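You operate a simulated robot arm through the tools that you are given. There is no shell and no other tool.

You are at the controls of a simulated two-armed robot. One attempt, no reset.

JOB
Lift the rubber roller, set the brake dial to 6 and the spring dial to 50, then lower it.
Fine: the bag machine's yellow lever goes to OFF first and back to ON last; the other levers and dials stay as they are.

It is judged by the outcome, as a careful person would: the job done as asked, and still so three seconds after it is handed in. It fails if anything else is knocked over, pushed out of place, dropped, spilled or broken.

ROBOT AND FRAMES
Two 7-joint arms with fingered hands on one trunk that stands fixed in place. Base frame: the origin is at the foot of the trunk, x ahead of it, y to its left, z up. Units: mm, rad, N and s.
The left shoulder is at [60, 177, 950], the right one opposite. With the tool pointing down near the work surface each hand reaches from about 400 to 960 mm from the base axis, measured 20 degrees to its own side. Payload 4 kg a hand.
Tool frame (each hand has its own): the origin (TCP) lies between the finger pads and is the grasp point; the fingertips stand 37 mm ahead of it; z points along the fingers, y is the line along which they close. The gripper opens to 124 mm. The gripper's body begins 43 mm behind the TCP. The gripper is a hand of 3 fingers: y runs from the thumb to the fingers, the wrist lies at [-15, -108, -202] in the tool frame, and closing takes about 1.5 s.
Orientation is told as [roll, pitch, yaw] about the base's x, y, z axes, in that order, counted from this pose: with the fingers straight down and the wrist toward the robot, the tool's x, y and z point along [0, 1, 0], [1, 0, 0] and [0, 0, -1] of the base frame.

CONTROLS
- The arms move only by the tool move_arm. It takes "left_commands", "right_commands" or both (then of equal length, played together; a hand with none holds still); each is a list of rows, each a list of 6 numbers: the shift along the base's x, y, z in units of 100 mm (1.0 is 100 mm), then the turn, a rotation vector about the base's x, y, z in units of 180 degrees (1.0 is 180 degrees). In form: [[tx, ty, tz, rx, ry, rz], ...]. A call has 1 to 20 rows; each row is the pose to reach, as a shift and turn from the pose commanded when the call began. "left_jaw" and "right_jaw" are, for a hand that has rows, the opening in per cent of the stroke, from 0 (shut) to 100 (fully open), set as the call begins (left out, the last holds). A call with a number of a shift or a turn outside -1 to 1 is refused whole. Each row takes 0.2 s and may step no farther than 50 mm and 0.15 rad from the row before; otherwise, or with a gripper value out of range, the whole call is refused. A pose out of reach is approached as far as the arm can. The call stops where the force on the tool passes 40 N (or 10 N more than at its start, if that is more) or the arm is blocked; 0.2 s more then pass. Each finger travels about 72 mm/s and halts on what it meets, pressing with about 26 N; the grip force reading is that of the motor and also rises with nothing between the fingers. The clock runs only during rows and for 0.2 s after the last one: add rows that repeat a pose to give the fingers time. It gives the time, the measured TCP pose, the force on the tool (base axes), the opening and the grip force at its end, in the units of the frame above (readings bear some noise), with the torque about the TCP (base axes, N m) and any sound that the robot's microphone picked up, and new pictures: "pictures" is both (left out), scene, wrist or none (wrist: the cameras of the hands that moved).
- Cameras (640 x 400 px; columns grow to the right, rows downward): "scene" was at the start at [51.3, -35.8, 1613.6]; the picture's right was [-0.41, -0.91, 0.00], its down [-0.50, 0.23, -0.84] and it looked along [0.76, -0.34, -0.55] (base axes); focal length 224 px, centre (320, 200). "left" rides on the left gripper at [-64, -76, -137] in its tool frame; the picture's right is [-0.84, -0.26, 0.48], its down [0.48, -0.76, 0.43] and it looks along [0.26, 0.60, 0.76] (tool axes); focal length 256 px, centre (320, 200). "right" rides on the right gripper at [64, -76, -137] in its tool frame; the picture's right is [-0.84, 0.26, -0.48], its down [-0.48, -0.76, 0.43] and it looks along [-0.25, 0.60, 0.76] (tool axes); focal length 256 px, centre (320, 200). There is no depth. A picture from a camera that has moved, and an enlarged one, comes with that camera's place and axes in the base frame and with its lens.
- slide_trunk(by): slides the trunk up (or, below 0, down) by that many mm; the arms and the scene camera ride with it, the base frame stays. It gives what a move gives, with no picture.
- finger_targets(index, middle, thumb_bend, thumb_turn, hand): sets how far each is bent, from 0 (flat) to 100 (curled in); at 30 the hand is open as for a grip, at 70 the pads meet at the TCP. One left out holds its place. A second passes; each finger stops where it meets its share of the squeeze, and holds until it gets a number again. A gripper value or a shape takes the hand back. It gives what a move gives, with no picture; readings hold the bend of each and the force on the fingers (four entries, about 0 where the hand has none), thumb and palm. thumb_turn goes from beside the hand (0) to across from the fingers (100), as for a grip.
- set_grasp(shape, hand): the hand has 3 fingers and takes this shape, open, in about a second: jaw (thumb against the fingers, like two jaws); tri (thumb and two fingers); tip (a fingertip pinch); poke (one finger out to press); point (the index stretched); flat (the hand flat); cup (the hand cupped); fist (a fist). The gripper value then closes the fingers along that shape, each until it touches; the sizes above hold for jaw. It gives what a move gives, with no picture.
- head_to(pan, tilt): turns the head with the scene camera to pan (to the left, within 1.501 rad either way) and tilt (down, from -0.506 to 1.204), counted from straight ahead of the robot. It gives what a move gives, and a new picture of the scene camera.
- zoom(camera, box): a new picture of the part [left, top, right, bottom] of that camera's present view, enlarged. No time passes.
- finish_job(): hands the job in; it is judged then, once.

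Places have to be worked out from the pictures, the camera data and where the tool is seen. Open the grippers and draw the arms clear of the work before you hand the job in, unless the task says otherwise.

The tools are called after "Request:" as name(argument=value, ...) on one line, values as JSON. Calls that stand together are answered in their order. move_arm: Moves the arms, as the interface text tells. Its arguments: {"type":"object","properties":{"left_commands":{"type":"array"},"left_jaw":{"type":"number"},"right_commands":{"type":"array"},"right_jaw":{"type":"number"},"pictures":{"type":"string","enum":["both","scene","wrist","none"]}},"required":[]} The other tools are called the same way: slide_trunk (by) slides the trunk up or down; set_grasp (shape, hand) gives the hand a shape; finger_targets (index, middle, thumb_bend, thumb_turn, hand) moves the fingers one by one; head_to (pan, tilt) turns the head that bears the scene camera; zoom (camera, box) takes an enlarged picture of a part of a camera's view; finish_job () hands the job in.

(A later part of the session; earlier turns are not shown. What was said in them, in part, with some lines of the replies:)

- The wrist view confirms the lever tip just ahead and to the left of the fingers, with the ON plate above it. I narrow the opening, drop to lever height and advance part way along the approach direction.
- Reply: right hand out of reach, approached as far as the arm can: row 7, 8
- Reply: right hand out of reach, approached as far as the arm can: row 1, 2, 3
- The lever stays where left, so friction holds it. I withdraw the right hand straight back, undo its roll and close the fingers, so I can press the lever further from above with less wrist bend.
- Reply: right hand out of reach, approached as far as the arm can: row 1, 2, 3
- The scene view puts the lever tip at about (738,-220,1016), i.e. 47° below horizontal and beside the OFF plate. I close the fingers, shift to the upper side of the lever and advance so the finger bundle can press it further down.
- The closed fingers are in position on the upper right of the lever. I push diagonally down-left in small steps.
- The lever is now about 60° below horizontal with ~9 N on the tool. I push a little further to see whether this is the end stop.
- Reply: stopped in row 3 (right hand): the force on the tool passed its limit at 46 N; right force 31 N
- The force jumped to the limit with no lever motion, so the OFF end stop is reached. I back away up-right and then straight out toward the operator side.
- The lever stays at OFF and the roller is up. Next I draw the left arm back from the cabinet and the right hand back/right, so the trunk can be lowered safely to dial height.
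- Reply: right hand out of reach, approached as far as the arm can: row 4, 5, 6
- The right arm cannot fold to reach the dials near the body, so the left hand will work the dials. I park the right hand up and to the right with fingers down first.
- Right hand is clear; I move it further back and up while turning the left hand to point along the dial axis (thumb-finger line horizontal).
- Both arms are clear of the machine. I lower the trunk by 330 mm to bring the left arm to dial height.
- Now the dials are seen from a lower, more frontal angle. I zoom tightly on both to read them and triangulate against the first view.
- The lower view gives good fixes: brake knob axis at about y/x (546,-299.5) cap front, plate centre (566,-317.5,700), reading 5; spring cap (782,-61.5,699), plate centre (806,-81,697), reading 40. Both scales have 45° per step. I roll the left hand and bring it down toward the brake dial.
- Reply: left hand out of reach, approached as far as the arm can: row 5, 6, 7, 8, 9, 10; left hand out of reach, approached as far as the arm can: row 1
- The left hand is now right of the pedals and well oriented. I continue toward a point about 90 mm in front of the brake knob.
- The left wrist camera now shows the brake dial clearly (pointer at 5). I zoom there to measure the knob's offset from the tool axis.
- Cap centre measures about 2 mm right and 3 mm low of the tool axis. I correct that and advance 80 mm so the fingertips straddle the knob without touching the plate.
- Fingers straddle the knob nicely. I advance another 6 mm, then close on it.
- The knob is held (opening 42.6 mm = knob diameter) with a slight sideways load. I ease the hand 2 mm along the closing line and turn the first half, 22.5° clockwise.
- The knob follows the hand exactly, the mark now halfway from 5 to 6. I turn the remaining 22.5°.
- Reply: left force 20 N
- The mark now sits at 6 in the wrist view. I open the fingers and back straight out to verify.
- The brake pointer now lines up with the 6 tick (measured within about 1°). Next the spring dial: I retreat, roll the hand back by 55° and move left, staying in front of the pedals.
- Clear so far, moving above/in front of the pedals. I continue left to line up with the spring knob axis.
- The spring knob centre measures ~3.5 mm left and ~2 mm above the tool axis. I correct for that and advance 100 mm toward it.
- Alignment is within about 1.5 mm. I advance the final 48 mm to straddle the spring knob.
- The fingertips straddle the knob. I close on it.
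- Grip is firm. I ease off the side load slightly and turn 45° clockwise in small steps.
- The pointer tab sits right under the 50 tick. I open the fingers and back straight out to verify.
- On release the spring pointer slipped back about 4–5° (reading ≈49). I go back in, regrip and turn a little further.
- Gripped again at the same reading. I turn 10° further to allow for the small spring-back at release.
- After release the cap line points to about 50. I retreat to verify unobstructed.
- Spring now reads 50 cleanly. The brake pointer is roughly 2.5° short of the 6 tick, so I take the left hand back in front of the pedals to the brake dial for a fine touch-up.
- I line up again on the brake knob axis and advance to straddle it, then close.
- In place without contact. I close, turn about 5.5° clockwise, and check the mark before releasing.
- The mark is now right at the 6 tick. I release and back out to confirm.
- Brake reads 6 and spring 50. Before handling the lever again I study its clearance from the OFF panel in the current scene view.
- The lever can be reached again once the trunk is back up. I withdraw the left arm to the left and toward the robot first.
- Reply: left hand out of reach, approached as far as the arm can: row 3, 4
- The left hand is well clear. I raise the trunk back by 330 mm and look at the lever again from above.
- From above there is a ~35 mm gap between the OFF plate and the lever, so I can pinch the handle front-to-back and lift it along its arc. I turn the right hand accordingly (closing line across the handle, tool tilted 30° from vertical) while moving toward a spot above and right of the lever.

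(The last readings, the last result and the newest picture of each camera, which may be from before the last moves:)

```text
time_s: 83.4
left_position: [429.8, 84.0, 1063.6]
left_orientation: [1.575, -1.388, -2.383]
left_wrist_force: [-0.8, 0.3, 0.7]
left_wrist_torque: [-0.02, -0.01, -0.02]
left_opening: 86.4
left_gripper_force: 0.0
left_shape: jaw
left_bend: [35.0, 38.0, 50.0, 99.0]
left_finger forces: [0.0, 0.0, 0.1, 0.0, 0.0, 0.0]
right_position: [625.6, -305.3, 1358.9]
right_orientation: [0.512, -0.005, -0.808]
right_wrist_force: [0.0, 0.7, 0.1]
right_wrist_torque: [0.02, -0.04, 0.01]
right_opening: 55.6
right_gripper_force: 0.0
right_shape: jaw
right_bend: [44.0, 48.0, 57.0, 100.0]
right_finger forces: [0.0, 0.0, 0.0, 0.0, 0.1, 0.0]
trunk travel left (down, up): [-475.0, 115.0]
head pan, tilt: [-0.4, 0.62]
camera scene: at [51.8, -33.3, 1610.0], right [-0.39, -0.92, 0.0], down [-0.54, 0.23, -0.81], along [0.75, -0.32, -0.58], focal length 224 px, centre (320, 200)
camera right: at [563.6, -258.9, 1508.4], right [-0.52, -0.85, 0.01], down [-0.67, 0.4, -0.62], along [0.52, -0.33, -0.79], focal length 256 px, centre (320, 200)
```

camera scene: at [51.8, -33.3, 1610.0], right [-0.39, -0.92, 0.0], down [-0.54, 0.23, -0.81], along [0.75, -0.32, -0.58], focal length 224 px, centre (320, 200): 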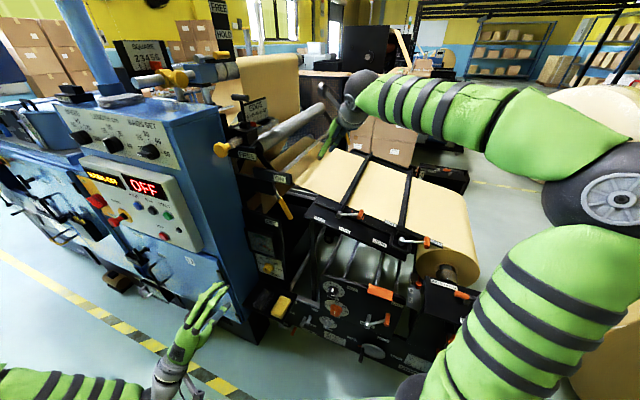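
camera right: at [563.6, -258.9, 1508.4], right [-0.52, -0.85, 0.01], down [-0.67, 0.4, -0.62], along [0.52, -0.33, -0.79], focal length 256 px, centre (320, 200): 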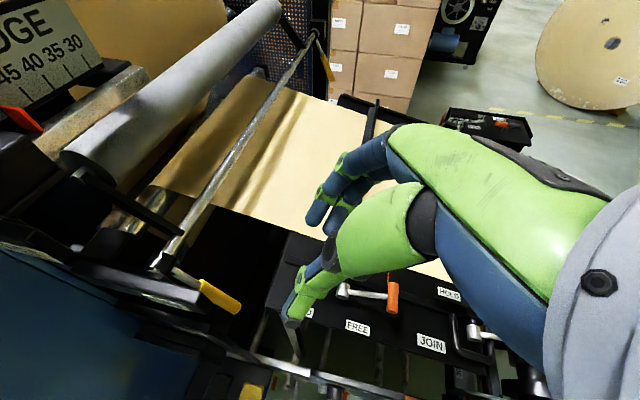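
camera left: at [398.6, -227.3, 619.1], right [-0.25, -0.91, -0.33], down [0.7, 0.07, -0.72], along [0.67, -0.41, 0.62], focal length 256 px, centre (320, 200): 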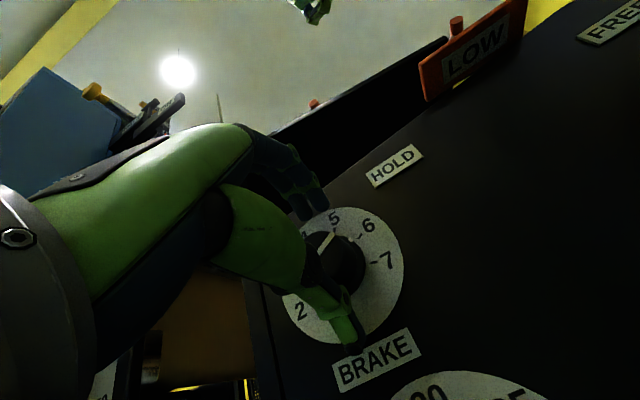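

The wrist view shows the lever, rod and ON plate clearly. I descend toward the lever along the planned line, keeping right of the ON plate.

Request:
move_arm(right_commands=[[0.14, 0.08, -0.25, 0, 0, 0], [0.28, 0.15, -0.5, 0, 0, 0], [0.42, 0.23, -0.75, 0, 0, 0], [0.55, 0.3, -1.0, 0, 0, 0]], pictures="none")

Request:
move_arm(right_commands=[[0, 0, -0.22, 0, 0, 0], [0, 0, -0.435, 0, 0, 0], [0.08, 0.075, -0.63, 0, 0, 0], [0.16, 0.15, -0.81, 0, 0, 0], [0.235, 0.225, -1.0, 0, 0, 0]])

Request:
zoom(camera="right", box=[160, 180, 400, 330])

Request:
zoom(camera="scene", box=[230, 130, 374, 220])

```text
time_s: 84.4
left_position: [430.5, 85.8, 1064.2]
left_orientation: [1.576, -1.388, -2.382]
left_wrist_force: [-0.1, 0.2, -0.1]
left_wrist_torque: [-0.02, 0.01, 0.01]
left_opening: 86.2
left_gripper_force: 0.1
left_shape: jaw
left_bend: [35.0, 38.0, 50.0, 99.0]
left_finger forces: [0.1, 0.0, 0.0, 0.0, 0.0, 0.0]
right_position: [681.2, -275.0, 1258.3]
right_orientation: [0.512, -0.005, -0.808]
right_wrist_force: [0.0, 0.5, 0.6]
right_wrist_torque: [-0.01, -0.01, 0.01]
right_opening: 55.6
right_gripper_force: 0.1
right_shape: jaw
right_bend: [44.0, 48.0, 57.0, 100.0]
right_finger forces: [0.1, 0.0, 0.0, 0.0, 0.1, 0.1]
trunk travel left (down, up): [-475.0, 115.0]
head pan, tilt: [-0.4, 0.62]
```

```text
time_s: 85.6
left_position: [429.9, 84.1, 1065.6]
left_orientation: [1.577, -1.387, -2.383]
left_wrist_force: [-0.3, -1.5, -0.2]
left_wrist_torque: [0.01, 0.01, 0.02]
left_opening: 86.7
left_gripper_force: 0.0
left_shape: jaw
left_bend: [35.0, 38.0, 50.0, 99.0]
left_finger forces: [0.1, 0.0, 0.1, 0.1, 0.0, 0.0]
right_position: [703.1, -250.8, 1159.2]
right_orientation: [0.513, -0.007, -0.807]
right_wrist_force: [-0.4, 0.4, -1.3]
right_wrist_torque: [0.02, -0.01, 0.0]
right_opening: 55.5
right_gripper_force: 0.0
right_shape: jaw
right_bend: [44.0, 48.0, 57.0, 100.0]
right_finger forces: [0.0, 0.1, 0.0, 0.0, 0.0, 0.1]
trunk travel left (down, up): [-475.0, 115.0]
head pan, tilt: [-0.4, 0.62]
camera scene: at [51.4, -33.2, 1610.1], right [-0.39, -0.92, 0.0], down [-0.54, 0.23, -0.81], along [0.75, -0.32, -0.58], focal length 224 px, centre (320, 200)
camera right: at [642.2, -205.3, 1309.6], right [-0.52, -0.85, 0.01], down [-0.67, 0.4, -0.62], along [0.52, -0.33, -0.78], focal length 256 px, centre (320, 200)
```

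scene: 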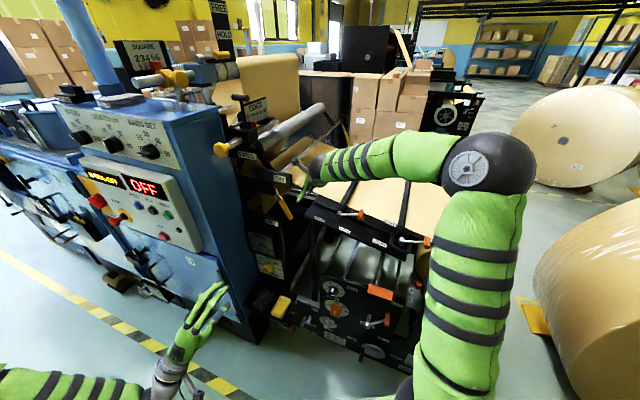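
right: 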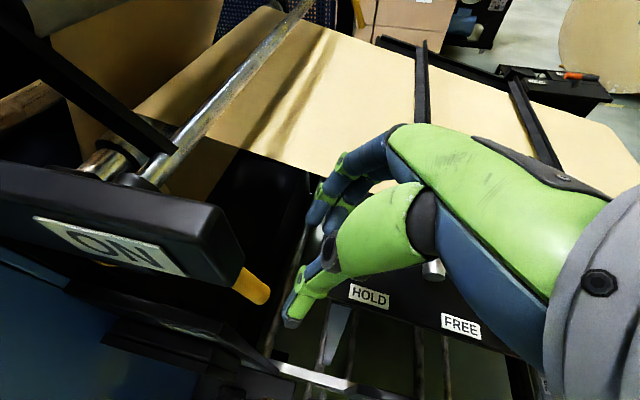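

```text
2.67 times, centred on (280, 255) of right
camera zoom: at [642.2, -205.3, 1309.6], right [-0.52, -0.85, 0.01], down [-0.67, 0.4, -0.62], along [0.52, -0.33, -0.78], focal length 683 px, centre (427, 53)
```

zoom: 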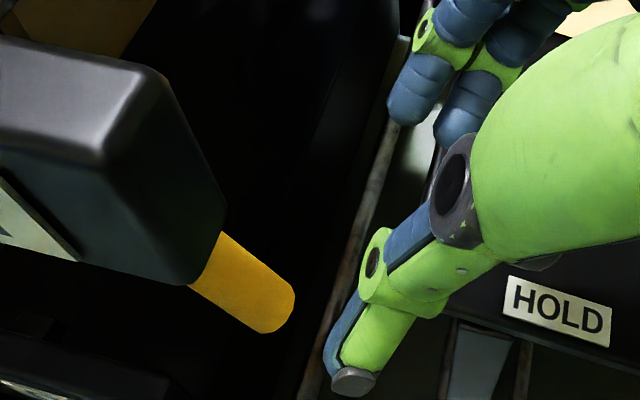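

```text
4.44 times, centred on (302, 175) of scene
camera zoom: at [51.4, -33.2, 1610.1], right [-0.39, -0.92, 0.0], down [-0.54, 0.23, -0.81], along [0.75, -0.32, -0.58], focal length 993 px, centre (400, 311)
```

zoom: 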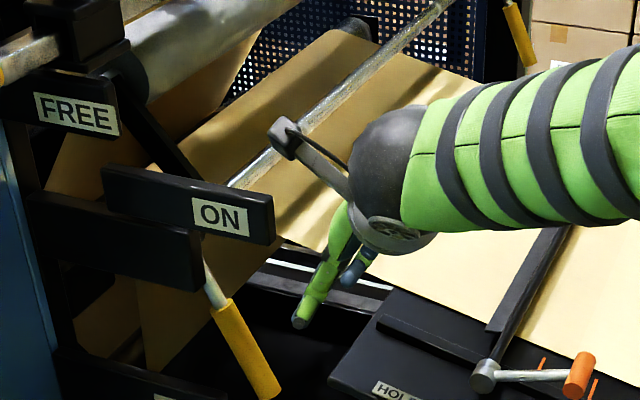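

The hand is aligned to the right of the lever (tip near (763,-202,998)). I advance 60% of the remaining distance and check again.

Request:
move_arm(right_commands=[[0.088, 0.078, -0.195, 0, 0, 0], [0.175, 0.155, -0.39, 0, 0, 0], [0.263, 0.233, -0.585, 0, 0, 0], [0.35, 0.31, -0.78, 0, 0, 0]])

Request:
zoom(camera="right", box=[200, 180, 400, 305])

Request:
zoom(camera="scene", box=[240, 150, 336, 210])

```text
time_s: 86.6
left_position: [429.9, 85.3, 1064.8]
left_orientation: [1.577, -1.387, -2.383]
left_wrist_force: [-0.1, 0.0, 0.3]
left_wrist_torque: [-0.03, 0.03, -0.01]
left_opening: 86.7
left_gripper_force: 0.0
left_shape: jaw
left_bend: [35.0, 38.0, 50.0, 99.0]
left_finger forces: [0.1, 0.1, 0.0, 0.0, 0.0, 0.0]
right_position: [737.0, -220.1, 1080.9]
right_orientation: [0.51, -0.005, -0.808]
right_wrist_force: [-0.1, -0.2, 0.8]
right_wrist_torque: [-0.02, -0.02, 0.03]
right_opening: 55.4
right_gripper_force: 0.1
right_shape: jaw
right_bend: [44.0, 48.0, 57.0, 100.0]
right_finger forces: [0.0, 0.0, 0.0, 0.1, 0.1, 0.0]
trunk travel left (down, up): [-475.0, 115.0]
head pan, tilt: [-0.4, 0.62]
camera scene: at [51.5, -33.1, 1610.1], right [-0.39, -0.92, 0.0], down [-0.54, 0.23, -0.81], along [0.75, -0.32, -0.58], focal length 224 px, centre (320, 200)
camera right: at [675.7, -173.3, 1231.3], right [-0.52, -0.85, 0.01], down [-0.67, 0.4, -0.62], along [0.52, -0.33, -0.78], focal length 256 px, centre (320, 200)
```

scene: 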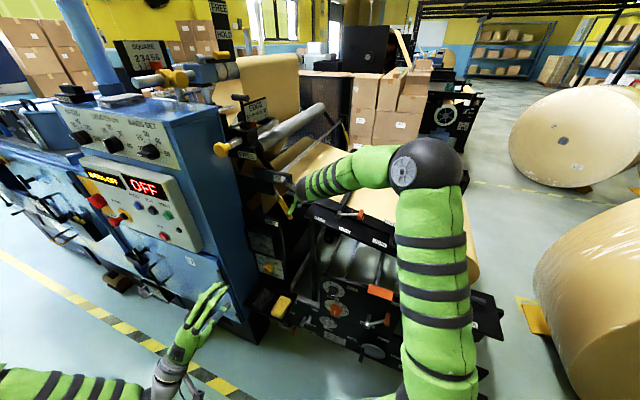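
right: 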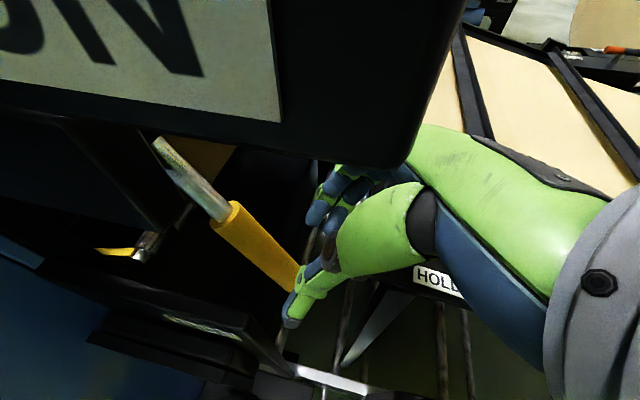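

```text
3.20 times, centred on (300, 242) of right
camera zoom: at [675.7, -173.3, 1231.3], right [-0.52, -0.85, 0.01], down [-0.67, 0.4, -0.62], along [0.52, -0.33, -0.78], focal length 819 px, centre (384, 64)
```

zoom: 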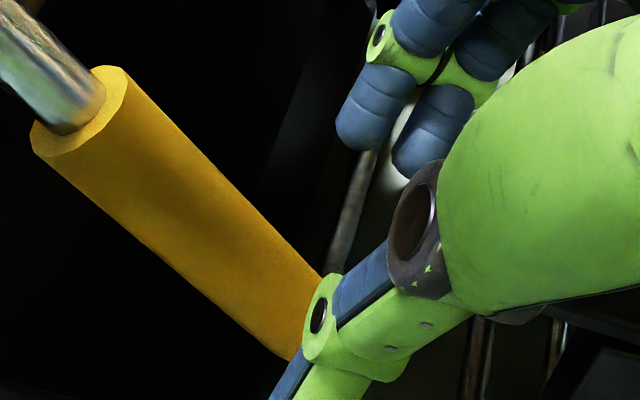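

```text
6.67 times, centred on (288, 180) of scene
camera zoom: at [51.5, -33.1, 1610.1], right [-0.39, -0.92, 0.0], down [-0.54, 0.23, -0.81], along [0.75, -0.32, -0.58], focal length 1490 px, centre (533, 333)
```

zoom: 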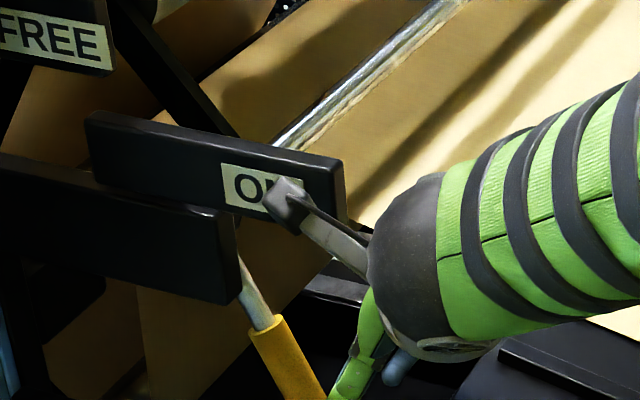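

The lever lies between thumb and fingers in depth, slightly toward the finger side. I shift 5 mm that way and advance the rest, so the handle sits between the pads.

Request:
move_arm(right_commands=[[0.035, -0.036, 0, 0, 0, 0], [0.095, 0.02, -0.13, 0, 0, 0], [0.155, 0.078, -0.26, 0, 0, 0], [0.215, 0.135, -0.39, 0, 0, 0], [0.273, 0.192, -0.52, 0, 0, 0]])

Request:
zoom(camera="right", box=[200, 180, 400, 305])

Request:
zoom(camera="scene", box=[240, 150, 336, 210])

```text
time_s: 87.8
left_position: [429.3, 83.8, 1065.3]
left_orientation: [1.579, -1.387, -2.385]
left_wrist_force: [0.7, 0.3, 0.2]
left_wrist_torque: [0.02, 0.02, 0.0]
left_opening: 86.7
left_gripper_force: 0.1
left_shape: jaw
left_bend: [35.0, 38.0, 50.0, 99.0]
left_finger forces: [0.0, 0.0, 0.0, 0.0, 0.0, 0.0]
right_position: [762.5, -202.0, 1028.3]
right_orientation: [0.511, -0.006, -0.808]
right_wrist_force: [-4.8, -2.1, 1.4]
right_wrist_torque: [-0.03, 0.02, 0.12]
right_opening: 56.6
right_gripper_force: 0.0
right_shape: jaw
right_bend: [44.0, 48.0, 57.0, 100.0]
right_finger forces: [0.0, 0.0, 0.0, 0.0, 6.9, 0.0]
trunk travel left (down, up): [-475.0, 115.0]
head pan, tilt: [-0.4, 0.62]
camera scene: at [50.2, -33.5, 1610.2], right [-0.39, -0.92, 0.0], down [-0.53, 0.23, -0.81], along [0.75, -0.32, -0.58], focal length 224 px, centre (320, 200)
camera right: at [701.7, -156.3, 1178.9], right [-0.52, -0.85, 0.01], down [-0.67, 0.4, -0.62], along [0.52, -0.33, -0.78], focal length 256 px, centre (320, 200)
```

scene: 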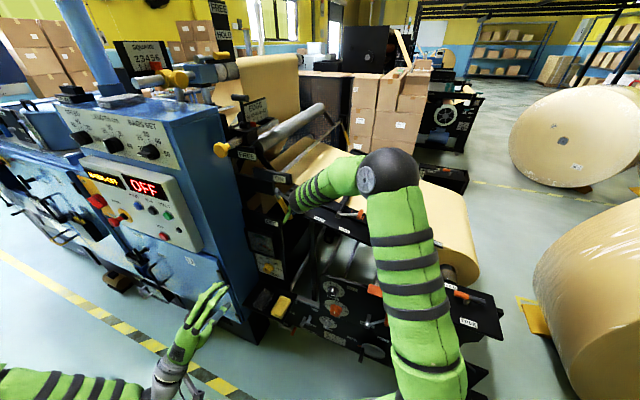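
right: 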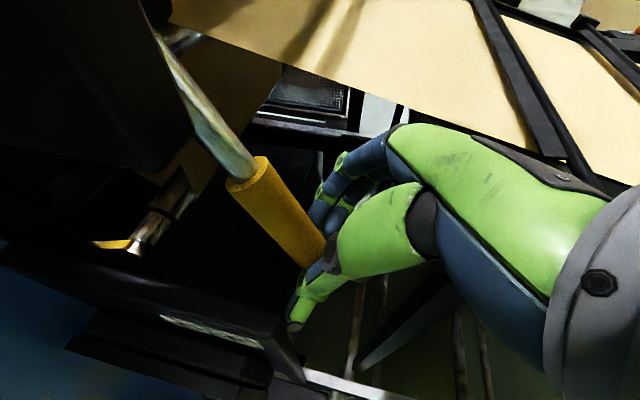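

```text
3.20 times, centred on (300, 242) of right
camera zoom: at [701.7, -156.3, 1178.9], right [-0.52, -0.85, 0.01], down [-0.67, 0.4, -0.62], along [0.52, -0.33, -0.78], focal length 819 px, centre (384, 64)
```

zoom: 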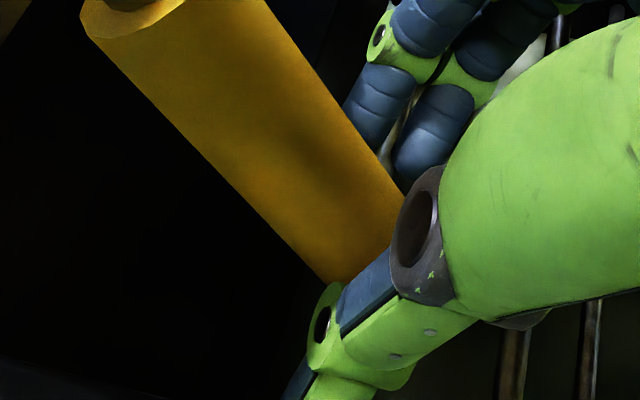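

```text
6.67 times, centred on (288, 180) of scene
camera zoom: at [50.2, -33.5, 1610.2], right [-0.39, -0.92, 0.0], down [-0.53, 0.23, -0.81], along [0.75, -0.32, -0.58], focal length 1490 px, centre (533, 333)
```

zoom: 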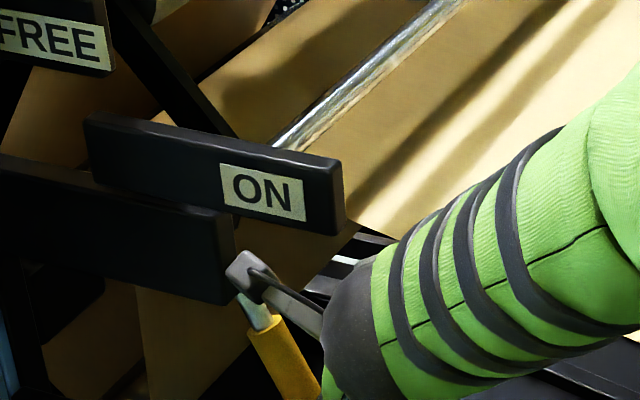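

The lever runs between the thumb (near side) and fingers (far side), with light thumb contact. I close the grip on the handle.

Request:
move_arm(right_commands=[[-0.01, -0.005, 0, 0, 0, 0], [-0.01, -0.005, 0, 0, 0, 0], [-0.01, -0.005, 0, 0, 0, 0], [-0.01, -0.005, 0, 0, 0, 0], [-0.01, -0.005, 0, 0, 0, 0], [-0.01, -0.005, 0, 0, 0, 0]], right_jaw=5, pictures="wrist")

Request:
zoom(camera="right", box=[200, 180, 400, 305])

```text
time_s: 89.2
left_position: [429.5, 86.2, 1064.6]
left_orientation: [1.578, -1.388, -2.384]
left_wrist_force: [0.7, -0.6, 0.1]
left_wrist_torque: [-0.02, 0.0, 0.05]
left_opening: 86.5
left_gripper_force: 0.1
left_shape: jaw
left_bend: [35.0, 38.0, 50.0, 99.0]
left_finger forces: [0.1, 0.0, 0.0, 0.1, 0.0, 0.0]
right_position: [762.9, -202.4, 1029.0]
right_orientation: [0.512, -0.005, -0.809]
right_wrist_force: [-4.5, 2.8, -1.2]
right_wrist_torque: [-0.16, -0.12, -0.03]
right_opening: 25.8
right_gripper_force: 25.8
right_shape: jaw
right_bend: [70.0, 66.0, 57.0, 100.0]
right_finger forces: [14.1, 8.4, 0.1, 0.0, 30.4, 0.0]
trunk travel left (down, up): [-475.0, 115.0]
head pan, tilt: [-0.4, 0.62]
camera right: at [701.5, -155.6, 1178.9], right [-0.52, -0.85, 0.01], down [-0.67, 0.4, -0.62], along [0.52, -0.33, -0.79], focal length 256 px, centre (320, 200)
```

right: 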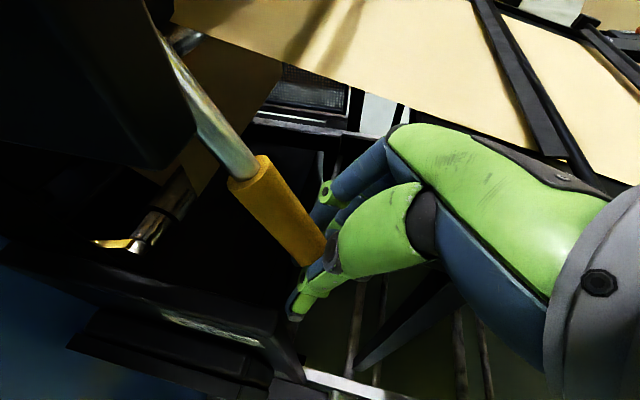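

```text
3.20 times, centred on (300, 242) of right
camera zoom: at [701.5, -155.6, 1178.9], right [-0.52, -0.85, 0.01], down [-0.67, 0.4, -0.62], along [0.52, -0.33, -0.79], focal length 819 px, centre (384, 64)
```

zoom: 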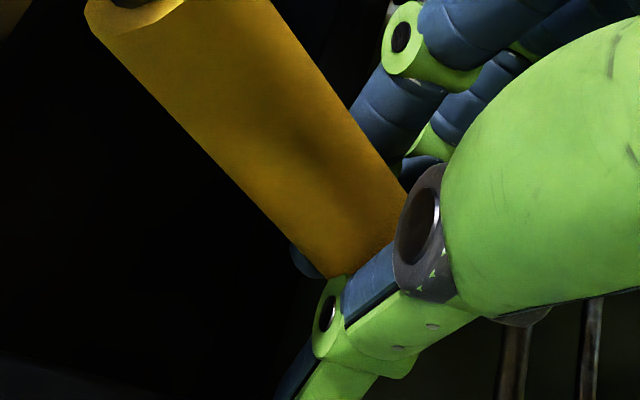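

The handle is firmly pinched (25.8 mm). I lift it along its arc about the pivot, first half of the travel.

Request:
move_arm(right_commands=[[-0.042, -0.04, 0.038, 0, 0, 0], [-0.084, -0.08, 0.077, 0, 0, 0], [-0.13, -0.124, 0.128, 0, 0, 0], [-0.175, -0.168, 0.18, 0, 0, 0], [-0.217, -0.208, 0.238, 0, 0, 0], [-0.259, -0.248, 0.296, 0, 0, 0], [-0.296, -0.284, 0.36, 0, 0, 0], [-0.333, -0.32, 0.423, 0, 0, 0], [-0.366, -0.35, 0.492, 0, 0, 0], [-0.398, -0.381, 0.561, 0, 0, 0]])

Request:
zoom(camera="right", box=[200, 180, 400, 305])

Request:
zoom(camera="scene", box=[230, 130, 342, 200])

```text
time_s: 91.4
left_position: [428.9, 83.7, 1065.3]
left_orientation: [1.578, -1.387, -2.382]
left_wrist_force: [0.7, -0.5, -0.3]
left_wrist_torque: [0.0, 0.0, 0.0]
left_opening: 86.9
left_gripper_force: 0.1
left_shape: jaw
left_bend: [35.0, 38.0, 50.0, 99.0]
left_finger forces: [0.1, 0.0, 0.1, 0.1, 0.0, 0.0]
right_position: [722.1, -242.4, 1083.0]
right_orientation: [0.51, -0.002, -0.809]
right_wrist_force: [-22.6, -6.4, -20.0]
right_wrist_torque: [-0.3, 0.73, -0.02]
right_opening: 24.3
right_gripper_force: 26.2
right_shape: jaw
right_bend: [70.0, 71.0, 57.0, 100.0]
right_finger forces: [24.7, 2.5, 0.0, 0.0, 34.3, 0.0]
trunk travel left (down, up): [-475.0, 115.0]
head pan, tilt: [-0.4, 0.62]
camera scene: at [50.2, -34.7, 1610.1], right [-0.39, -0.92, 0.0], down [-0.53, 0.23, -0.81], along [0.75, -0.32, -0.58], focal length 224 px, centre (320, 200)
camera right: at [661.1, -195.8, 1233.8], right [-0.52, -0.85, 0.01], down [-0.68, 0.4, -0.62], along [0.52, -0.33, -0.79], focal length 256 px, centre (320, 200)
```

scene: 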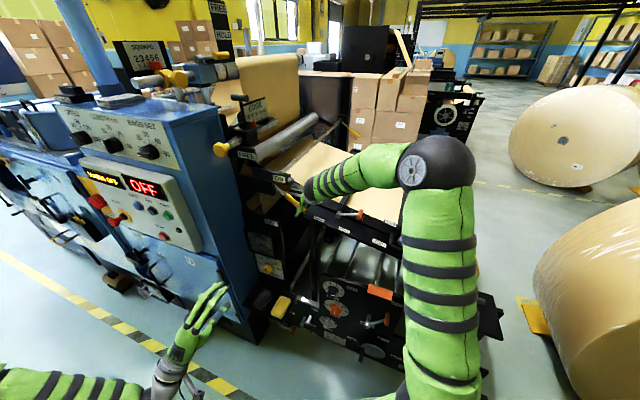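
right: 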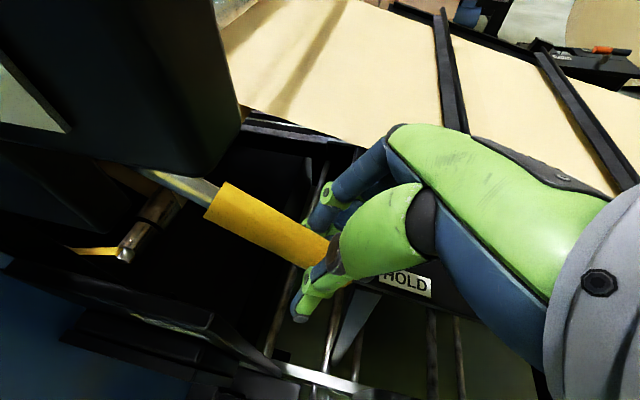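

```text
3.20 times, centred on (300, 242) of right
camera zoom: at [661.1, -195.8, 1233.8], right [-0.52, -0.85, 0.01], down [-0.68, 0.4, -0.62], along [0.52, -0.33, -0.79], focal length 819 px, centre (384, 64)
```

zoom: 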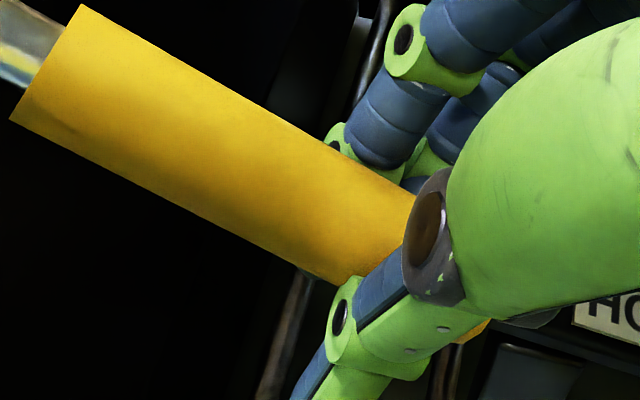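

```text
5.71 times, centred on (286, 165) of scene
camera zoom: at [50.2, -34.7, 1610.1], right [-0.39, -0.92, 0.0], down [-0.53, 0.23, -0.81], along [0.75, -0.32, -0.58], focal length 1277 px, centre (514, 400)
```

zoom: 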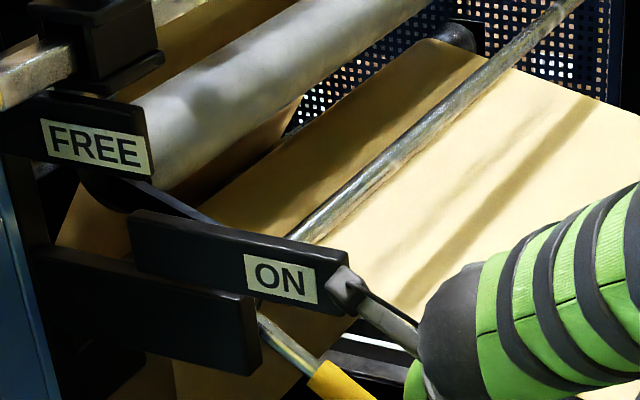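

The lever is at about 30° and the roller is coming down. The tool is being pulled outward along the lever (about 28 N, at the grip point), so I ease the hand a few mm outward.

Request:
move_arm(right_commands=[[-0.022, -0.008, -0.012, 0, 0, 0], [-0.045, -0.016, -0.025, 0, 0, 0], [-0.045, -0.016, -0.025, 0, 0, 0]], pictures="none")

```text
time_s: 92.2
left_position: [430.1, 85.2, 1066.0]
left_orientation: [1.572, -1.388, -2.38]
left_wrist_force: [-0.1, -0.2, 0.3]
left_wrist_torque: [0.0, -0.02, 0.0]
left_opening: 86.6
left_gripper_force: 0.2
left_shape: jaw
left_bend: [35.0, 38.0, 50.0, 99.0]
left_finger forces: [0.0, 0.0, 0.1, 0.0, 0.0, 0.1]
right_position: [718.7, -242.0, 1082.3]
right_orientation: [0.513, -0.005, -0.809]
right_wrist_force: [-6.8, -2.9, -11.1]
right_wrist_torque: [-0.19, 0.43, -0.13]
right_opening: 22.9
right_gripper_force: 26.2
right_shape: jaw
right_bend: [70.0, 71.0, 58.0, 100.0]
right_finger forces: [25.6, 3.4, 0.1, 0.0, 28.4, 0.0]
trunk travel left (down, up): [-475.0, 115.0]
head pan, tilt: [-0.4, 0.62]
```

Force dropped as expected, so the true pivot is slightly different from my estimate. I continue up with the corrected arc.

Request:
move_arm(right_commands=[[-0.029, -0.028, 0.067, 0, 0, 0], [-0.058, -0.055, 0.134, 0, 0, 0], [-0.083, -0.08, 0.208, 0, 0, 0], [-0.108, -0.104, 0.283, 0, 0, 0], [-0.128, -0.122, 0.36, 0, 0, 0], [-0.147, -0.14, 0.438, 0, 0, 0]])

Request:
zoom(camera="scene", box=[230, 130, 342, 200])

Request:
zoom(camera="right", box=[160, 160, 400, 310])

```text
time_s: 93.6
left_position: [428.9, 84.3, 1064.2]
left_orientation: [1.577, -1.384, -2.382]
left_wrist_force: [0.8, 0.3, -0.2]
left_wrist_torque: [0.01, -0.01, 0.0]
left_opening: 86.3
left_gripper_force: 0.0
left_shape: jaw
left_bend: [35.0, 38.0, 50.0, 99.0]
left_finger forces: [0.0, 0.0, 0.0, 0.0, 0.1, 0.1]
right_position: [705.5, -258.2, 1126.7]
right_orientation: [0.511, -0.005, -0.809]
right_wrist_force: [-18.0, -4.4, -11.4]
right_wrist_torque: [-0.28, 0.74, -0.16]
right_opening: 22.9
right_gripper_force: 25.4
right_shape: jaw
right_bend: [70.0, 72.0, 58.0, 100.0]
right_finger forces: [31.8, 0.1, 0.1, 0.0, 32.0, 0.0]
trunk travel left (down, up): [-475.0, 115.0]
head pan, tilt: [-0.4, 0.62]
camera scene: at [49.7, -34.2, 1610.1], right [-0.39, -0.92, 0.0], down [-0.53, 0.23, -0.81], along [0.75, -0.32, -0.58], focal length 224 px, centre (320, 200)
camera right: at [642.7, -211.2, 1277.1], right [-0.52, -0.85, 0.01], down [-0.67, 0.4, -0.62], along [0.52, -0.33, -0.79], focal length 256 px, centre (320, 200)
```

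scene: 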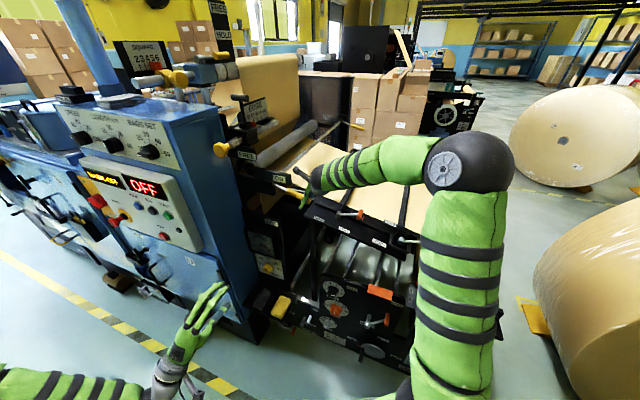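
right: 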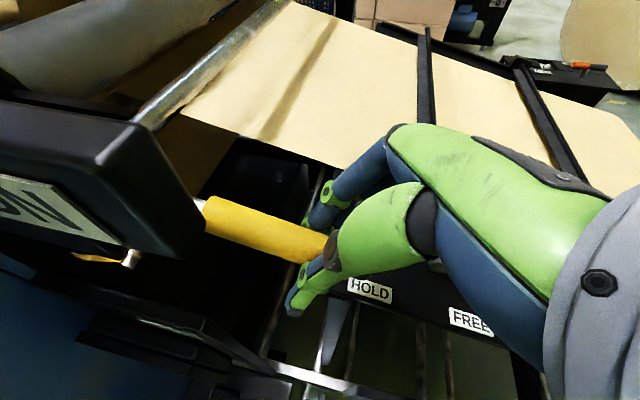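

```text
5.71 times, centred on (286, 165) of scene
camera zoom: at [49.7, -34.2, 1610.1], right [-0.39, -0.92, 0.0], down [-0.53, 0.23, -0.81], along [0.75, -0.32, -0.58], focal length 1277 px, centre (514, 400)
```

zoom: 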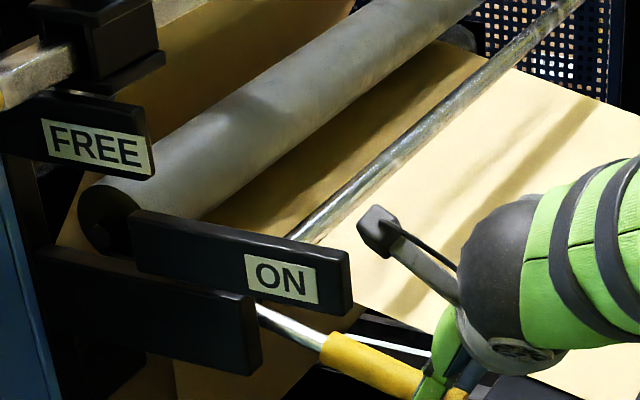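

```text
2.67 times, centred on (280, 235) of right
camera zoom: at [642.7, -211.2, 1277.1], right [-0.52, -0.85, 0.01], down [-0.67, 0.4, -0.62], along [0.52, -0.33, -0.79], focal length 683 px, centre (427, 107)
```

zoom: 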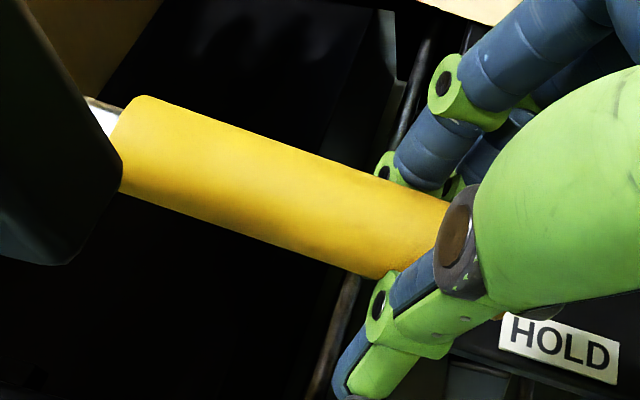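

The lever is about 13° from horizontal with the roller nearly down. I ease outward again slightly and continue upward in small steps.

Request:
move_arm(right_commands=[[-0.036, -0.007, 0, 0, 0, 0], [-0.043, -0.014, 0.08, 0, 0, 0], [-0.05, -0.021, 0.16, 0, 0, 0], [-0.054, -0.024, 0.24, 0, 0, 0], [-0.057, -0.028, 0.32, 0, 0, 0], [-0.057, -0.028, 0.38, 0, 0, 0]])

Request:
zoom(camera="scene", box=[230, 130, 342, 200])

```text
time_s: 95.0
left_position: [429.7, 83.8, 1065.4]
left_orientation: [1.574, -1.385, -2.383]
left_wrist_force: [0.4, 0.5, 1.1]
left_wrist_torque: [0.02, -0.01, 0.01]
left_opening: 86.8
left_gripper_force: 0.0
left_shape: jaw
left_bend: [35.0, 38.0, 50.0, 99.0]
left_finger forces: [0.0, 0.0, 0.1, 0.0, 0.0, 0.1]
right_position: [698.3, -261.9, 1162.7]
right_orientation: [0.51, -0.004, -0.81]
right_wrist_force: [-12.7, -9.8, -9.7]
right_wrist_torque: [-0.33, 0.6, -0.34]
right_opening: 22.4
right_gripper_force: 26.0
right_shape: jaw
right_bend: [70.0, 72.0, 59.0, 99.0]
right_finger forces: [36.5, 0.1, 0.0, 0.0, 29.5, 0.0]
trunk travel left (down, up): [-475.0, 115.0]
head pan, tilt: [-0.4, 0.62]
camera scene: at [50.3, -34.9, 1609.9], right [-0.39, -0.92, 0.0], down [-0.53, 0.23, -0.81], along [0.75, -0.32, -0.58], focal length 224 px, centre (320, 200)
camera right: at [637.1, -214.7, 1313.2], right [-0.52, -0.85, 0.01], down [-0.67, 0.4, -0.62], along [0.52, -0.33, -0.79], focal length 256 px, centre (320, 200)
```

scene: 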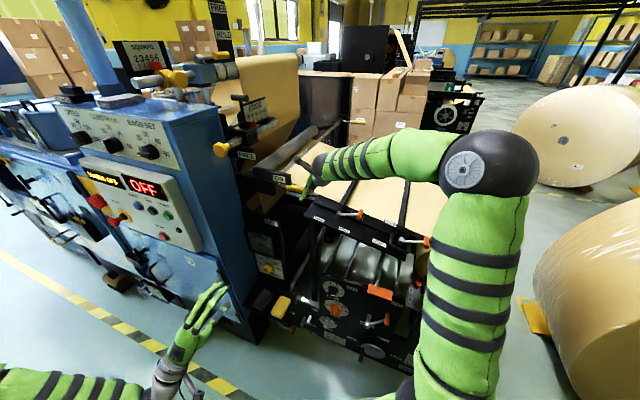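
right: 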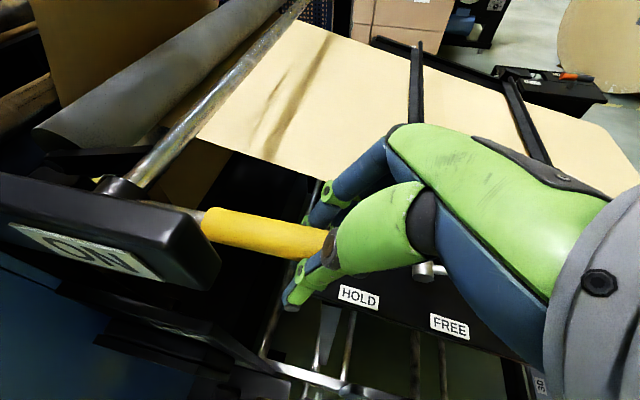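

```text
5.71 times, centred on (286, 165) of scene
camera zoom: at [50.3, -34.9, 1609.9], right [-0.39, -0.92, 0.0], down [-0.53, 0.23, -0.81], along [0.75, -0.32, -0.58], focal length 1277 px, centre (514, 400)
```

zoom: 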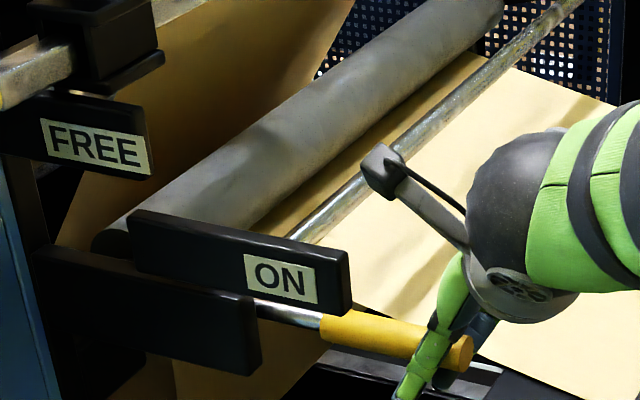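

The lever is back to roughly 1° from its original ON position and the roller is down on the web. I nudge it up the last few mm until the stop is felt.

Request:
move_arm(right_commands=[[-0.02, -0.02, 0.025, 0, 0, 0], [-0.025, -0.025, 0.05, 0, 0, 0], [-0.025, -0.025, 0.08, 0, 0, 0]], pictures="none")

Request:
zoom(camera="scene", box=[230, 130, 342, 200])

```text
time_s: 95.8
left_position: [431.4, 84.8, 1065.2]
left_orientation: [1.572, -1.387, -2.381]
left_wrist_force: [-0.4, 0.9, -0.3]
left_wrist_torque: [0.0, 0.0, 0.02]
left_opening: 86.3
left_gripper_force: 0.3
left_shape: jaw
left_bend: [35.0, 38.0, 50.0, 99.0]
left_finger forces: [0.0, 0.0, 0.0, 0.0, 0.1, 0.1]
right_position: [694.8, -261.9, 1162.7]
right_orientation: [0.499, 0.005, -0.809]
right_wrist_force: [3.8, 5.2, -16.7]
right_wrist_torque: [-0.26, 0.37, -0.33]
right_opening: 20.5
right_gripper_force: 26.5
right_shape: jaw
right_bend: [70.0, 72.0, 59.0, 99.0]
right_finger forces: [31.3, 0.1, 0.0, 0.1, 26.0, 0.0]
trunk travel left (down, up): [-475.0, 115.0]
head pan, tilt: [-0.4, 0.62]
stopped in row 3 (right hand): the force on the tool passed its limit at 41 N (the readings are from after the stop); the commanded pose is now the measured one
```

```text
5.71 times, centred on (286, 165) of scene
camera zoom: at [53.4, -32.6, 1610.3], right [-0.39, -0.92, 0.0], down [-0.54, 0.22, -0.81], along [0.75, -0.32, -0.58], focal length 1277 px, centre (514, 400)
```

zoom: 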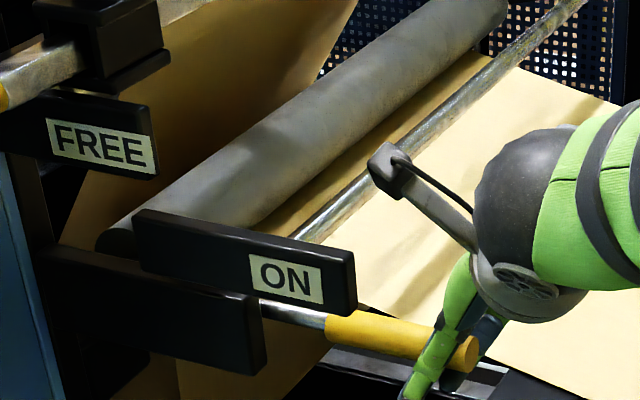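

The lever hit its ON stop. I open the fingers and then withdraw along the approach line, up and to the right.

Request:
move_arm(right_commands=[[0, 0, 0, 0, 0, 0], [0, 0, 0, 0, 0, 0], [0, 0, 0, 0, 0, 0], [0, 0, 0, 0, 0, 0]], right_jaw=60, pictures="wrist")

Request:
zoom(camera="scene", box=[230, 130, 342, 200])

```text
time_s: 96.8
left_position: [429.6, 84.2, 1064.2]
left_orientation: [1.576, -1.389, -2.384]
left_wrist_force: [-0.1, -0.6, -0.7]
left_wrist_torque: [-0.02, -0.04, 0.01]
left_opening: 86.3
left_gripper_force: 0.0
left_shape: jaw
left_bend: [35.0, 38.0, 50.0, 99.0]
left_finger forces: [0.0, 0.1, 0.0, 0.0, 0.0, 0.1]
right_position: [694.6, -262.1, 1167.1]
right_orientation: [0.505, -0.001, -0.807]
right_wrist_force: [-0.7, 0.3, -0.2]
right_wrist_torque: [0.01, -0.02, 0.02]
right_opening: 74.0
right_gripper_force: 0.0
right_shape: jaw
right_bend: [38.0, 42.0, 53.0, 99.0]
right_finger forces: [0.0, 0.1, 0.0, 0.1, 0.0, 0.0]
trunk travel left (down, up): [-475.0, 115.0]
head pan, tilt: [-0.4, 0.62]
camera right: at [634.8, -215.3, 1317.6], right [-0.52, -0.85, 0.02], down [-0.68, 0.4, -0.61], along [0.52, -0.33, -0.79], focal length 256 px, centre (320, 200)
```

right: 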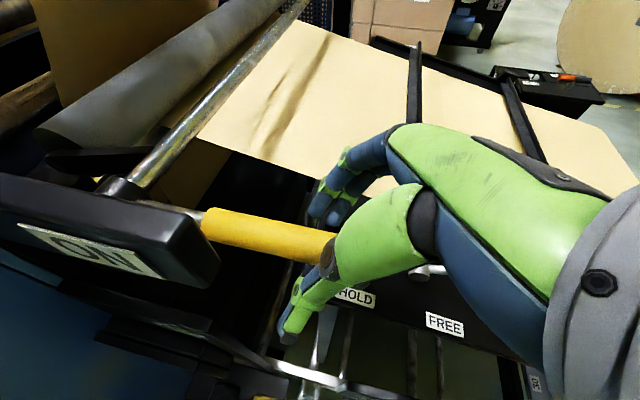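

```text
5.71 times, centred on (286, 165) of scene
camera zoom: at [51.1, -33.3, 1610.1], right [-0.39, -0.92, 0.0], down [-0.54, 0.23, -0.81], along [0.75, -0.32, -0.58], focal length 1277 px, centre (514, 400)
```

zoom: 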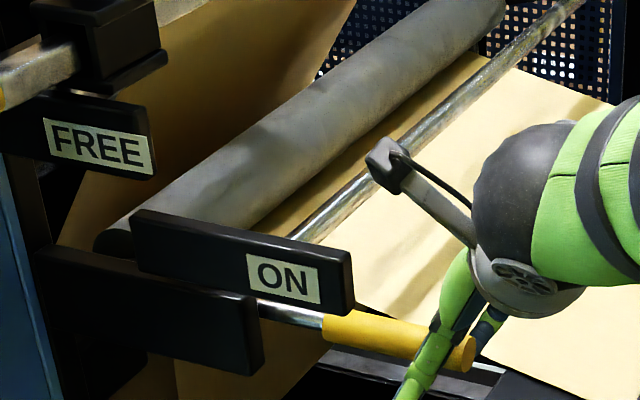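

The lever stays at ON with no contact forces. I withdraw the hand.

Request:
move_arm(right_commands=[[-0.072, -0.069, 0.173, 0, 0, 0], [-0.144, -0.138, 0.346, 0, 0, 0], [-0.217, -0.208, 0.52, 0, 0, 0], [-0.289, -0.277, 0.693, 0, 0, 0], [-0.361, -0.346, 0.866, 0, 0, 0]], pictures="none")

Request:
move_arm(right_commands=[[-0.2, -0.1, 0.25, 0, 0, 0], [-0.4, -0.2, 0.5, 0, 0, 0], [-0.6, -0.3, 0.75, 0, 0, 0], [-0.85, -0.4, 0.9, 0, 0, 0]], pictures="none")

Request:
move_arm(right_commands=[[-0.25, -0.1, 0, 0, 0, 0], [-0.5, -0.2, 0, 0, 0, 0], [-0.75, -0.3, 0, 0, 0, 0], [-1.0, -0.4, 0, 0, 0, 0]])

Request:
zoom(camera="scene", box=[220, 130, 380, 230])

Request:
zoom(camera="scene", box=[230, 230, 390, 330])

```text
time_s: 98.0
left_position: [428.9, 84.1, 1064.8]
left_orientation: [1.578, -1.389, -2.384]
left_wrist_force: [-1.0, -0.1, -0.2]
left_wrist_torque: [0.0, 0.04, 0.0]
left_opening: 86.4
left_gripper_force: 0.2
left_shape: jaw
left_bend: [35.0, 38.0, 50.0, 99.0]
left_finger forces: [0.1, 0.0, 0.0, 0.0, 0.0, 0.0]
right_position: [659.1, -296.0, 1255.0]
right_orientation: [0.507, 0.0, -0.806]
right_wrist_force: [0.8, 0.6, 0.0]
right_wrist_torque: [0.01, 0.0, 0.0]
right_opening: 74.2
right_gripper_force: 0.1
right_shape: jaw
right_bend: [38.0, 42.0, 53.0, 99.0]
right_finger forces: [0.1, 0.1, 0.1, 0.0, 0.0, 0.0]
trunk travel left (down, up): [-475.0, 115.0]
head pan, tilt: [-0.4, 0.62]
```

```text
time_s: 99.0
left_position: [429.7, 83.9, 1065.1]
left_orientation: [1.578, -1.385, -2.386]
left_wrist_force: [0.0, 0.1, 0.1]
left_wrist_torque: [-0.02, -0.02, 0.01]
left_opening: 86.8
left_gripper_force: 0.1
left_shape: jaw
left_bend: [35.0, 38.0, 50.0, 99.0]
left_finger forces: [0.0, 0.0, 0.1, 0.0, 0.1, 0.0]
right_position: [571.5, -336.8, 1343.6]
right_orientation: [0.504, 0.002, -0.809]
right_wrist_force: [-0.6, 0.6, 0.4]
right_wrist_torque: [-0.04, -0.01, 0.0]
right_opening: 74.2
right_gripper_force: 0.0
right_shape: jaw
right_bend: [38.0, 42.0, 53.0, 99.0]
right_finger forces: [0.0, 0.0, 0.0, 0.1, 0.0, 0.0]
trunk travel left (down, up): [-475.0, 115.0]
head pan, tilt: [-0.4, 0.62]
```

```text
time_s: 100.0
left_position: [429.5, 84.4, 1065.0]
left_orientation: [1.578, -1.386, -2.387]
left_wrist_force: [0.0, -0.2, 1.1]
left_wrist_torque: [0.02, 0.0, -0.01]
left_opening: 86.5
left_gripper_force: 0.0
left_shape: jaw
left_bend: [35.0, 38.0, 50.0, 99.0]
left_finger forces: [0.0, 0.0, 0.0, 0.0, 0.0, 0.1]
right_position: [473.9, -376.6, 1344.5]
right_orientation: [0.507, -0.001, -0.806]
right_wrist_force: [-0.1, 0.6, -0.6]
right_wrist_torque: [0.0, 0.01, 0.0]
right_opening: 74.4
right_gripper_force: 0.1
right_shape: jaw
right_bend: [38.0, 42.0, 53.0, 99.0]
right_finger forces: [0.1, 0.0, 0.0, 0.0, 0.1, 0.1]
trunk travel left (down, up): [-475.0, 115.0]
head pan, tilt: [-0.4, 0.62]
camera scene: at [50.4, -33.4, 1610.1], right [-0.39, -0.92, 0.0], down [-0.53, 0.23, -0.81], along [0.75, -0.32, -0.58], focal length 224 px, centre (320, 200)
camera right: at [413.3, -329.4, 1494.9], right [-0.52, -0.85, 0.02], down [-0.68, 0.4, -0.61], along [0.52, -0.33, -0.79], focal length 256 px, centre (320, 200)
```

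scene: 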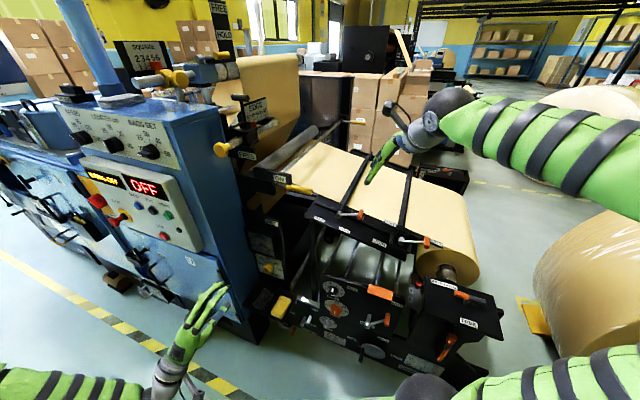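
right: 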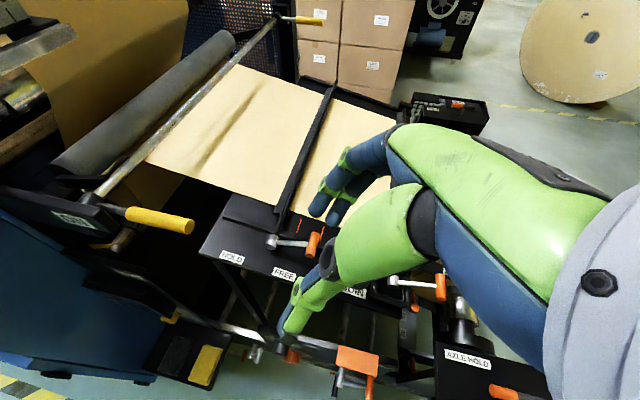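

```text
4.00 times, centred on (300, 180) of scene
camera zoom: at [50.4, -33.4, 1610.1], right [-0.39, -0.92, 0.0], down [-0.53, 0.23, -0.81], along [0.75, -0.32, -0.58], focal length 894 px, centre (400, 280)
```

zoom: 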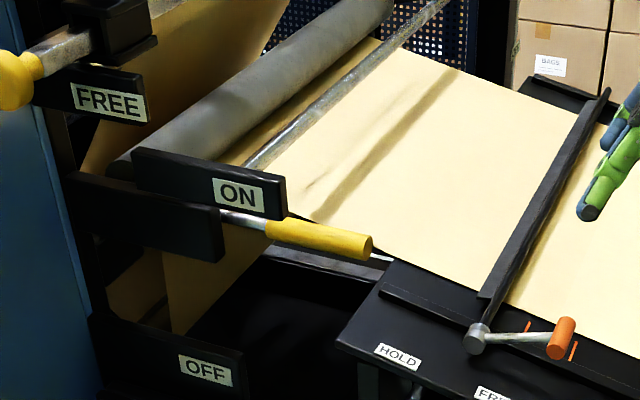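

```text
4.00 times, centred on (310, 280) of scene
camera zoom: at [50.4, -33.4, 1610.1], right [-0.39, -0.92, 0.0], down [-0.53, 0.23, -0.81], along [0.75, -0.32, -0.58], focal length 894 px, centre (360, -120)
```

zoom: 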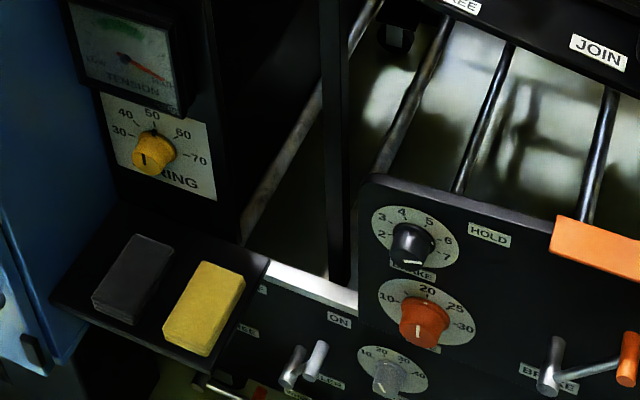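

Lever is at ON in its original place, the roller is down on the web, and both hands are open and clear. A last close look at both dials before handing in.

Request:
zoom(camera="scene", box=[316, 276, 348, 296])

Request:
zoom(camera="scene", box=[252, 250, 284, 270])

Request:
zoom(camera="scene", box=[290, 200, 450, 300])

```text
16.00 times, centred on (332, 286) of scene
camera zoom: at [50.4, -33.4, 1610.1], right [-0.39, -0.92, 0.0], down [-0.53, 0.23, -0.81], along [0.75, -0.32, -0.58], focal length 3576 px, centre (128, -1176)
```

zoom: 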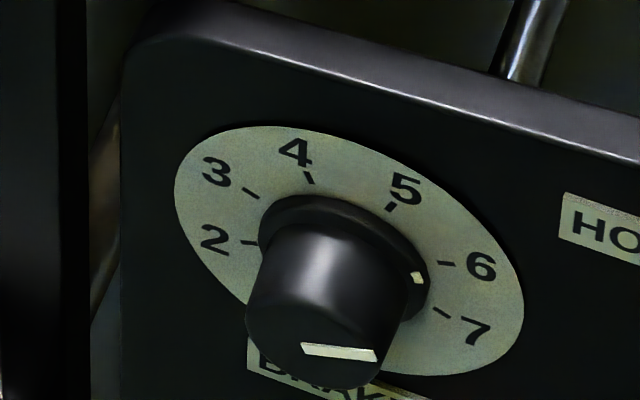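

```text
16.00 times, centred on (268, 260) of scene
camera zoom: at [50.4, -33.4, 1610.1], right [-0.39, -0.92, 0.0], down [-0.53, 0.23, -0.81], along [0.75, -0.32, -0.58], focal length 3576 px, centre (1152, -760)
```

zoom: 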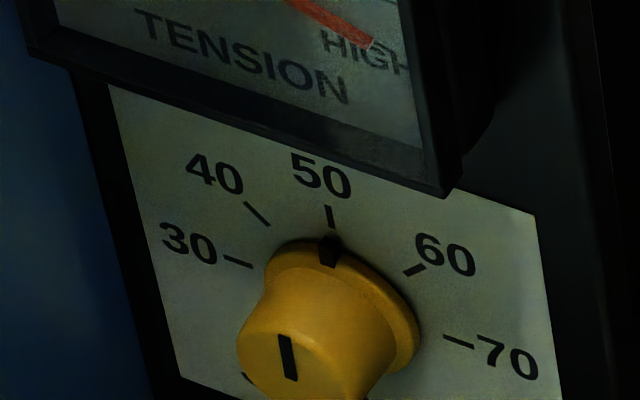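

```text
4.00 times, centred on (370, 250) of scene
camera zoom: at [50.4, -33.4, 1610.1], right [-0.39, -0.92, 0.0], down [-0.53, 0.23, -0.81], along [0.75, -0.32, -0.58], focal length 894 px, centre (120, 0)
```

zoom: 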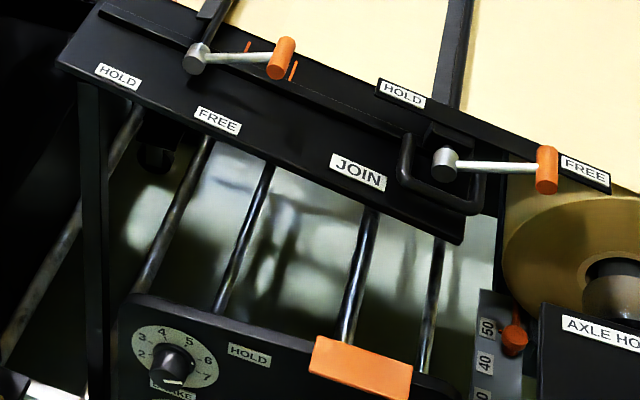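

The brake dial reads 6 and the spring dial 50. The yellow lever is back at ON with the roller down, and the other levers and dials look unchanged. Both hands are open and clear, so I hand the job in.

Request:
finish_job()

```text
The job is handed in.
```

I finished the job and handed it in. I haven't been told how it was judged.

- **Roller up:** I moved the yellow lever from ON to its OFF stop first, and the rubber roller rose and stayed up.
- **Brake dial:** I turned it from 5 to 6. My first turn stopped about 2.5° short, so I went back and touched it up; it now reads 6 to within about 2°.
- **Spring dial:** I turned it from 40 to 50. It slipped back to about 49 when I first let go, so I regripped and turned it again; it now reads 50.
- **Roller down:** I moved the lever back to its ON stop last. In the last pictures the roller is down on the web and the lever is where it started.

I touched no other levers or dials, and they look unchanged in the last pictures. The tension gauge still points to HIGH, as it did at the start. Both hands are open and clear of the machine.
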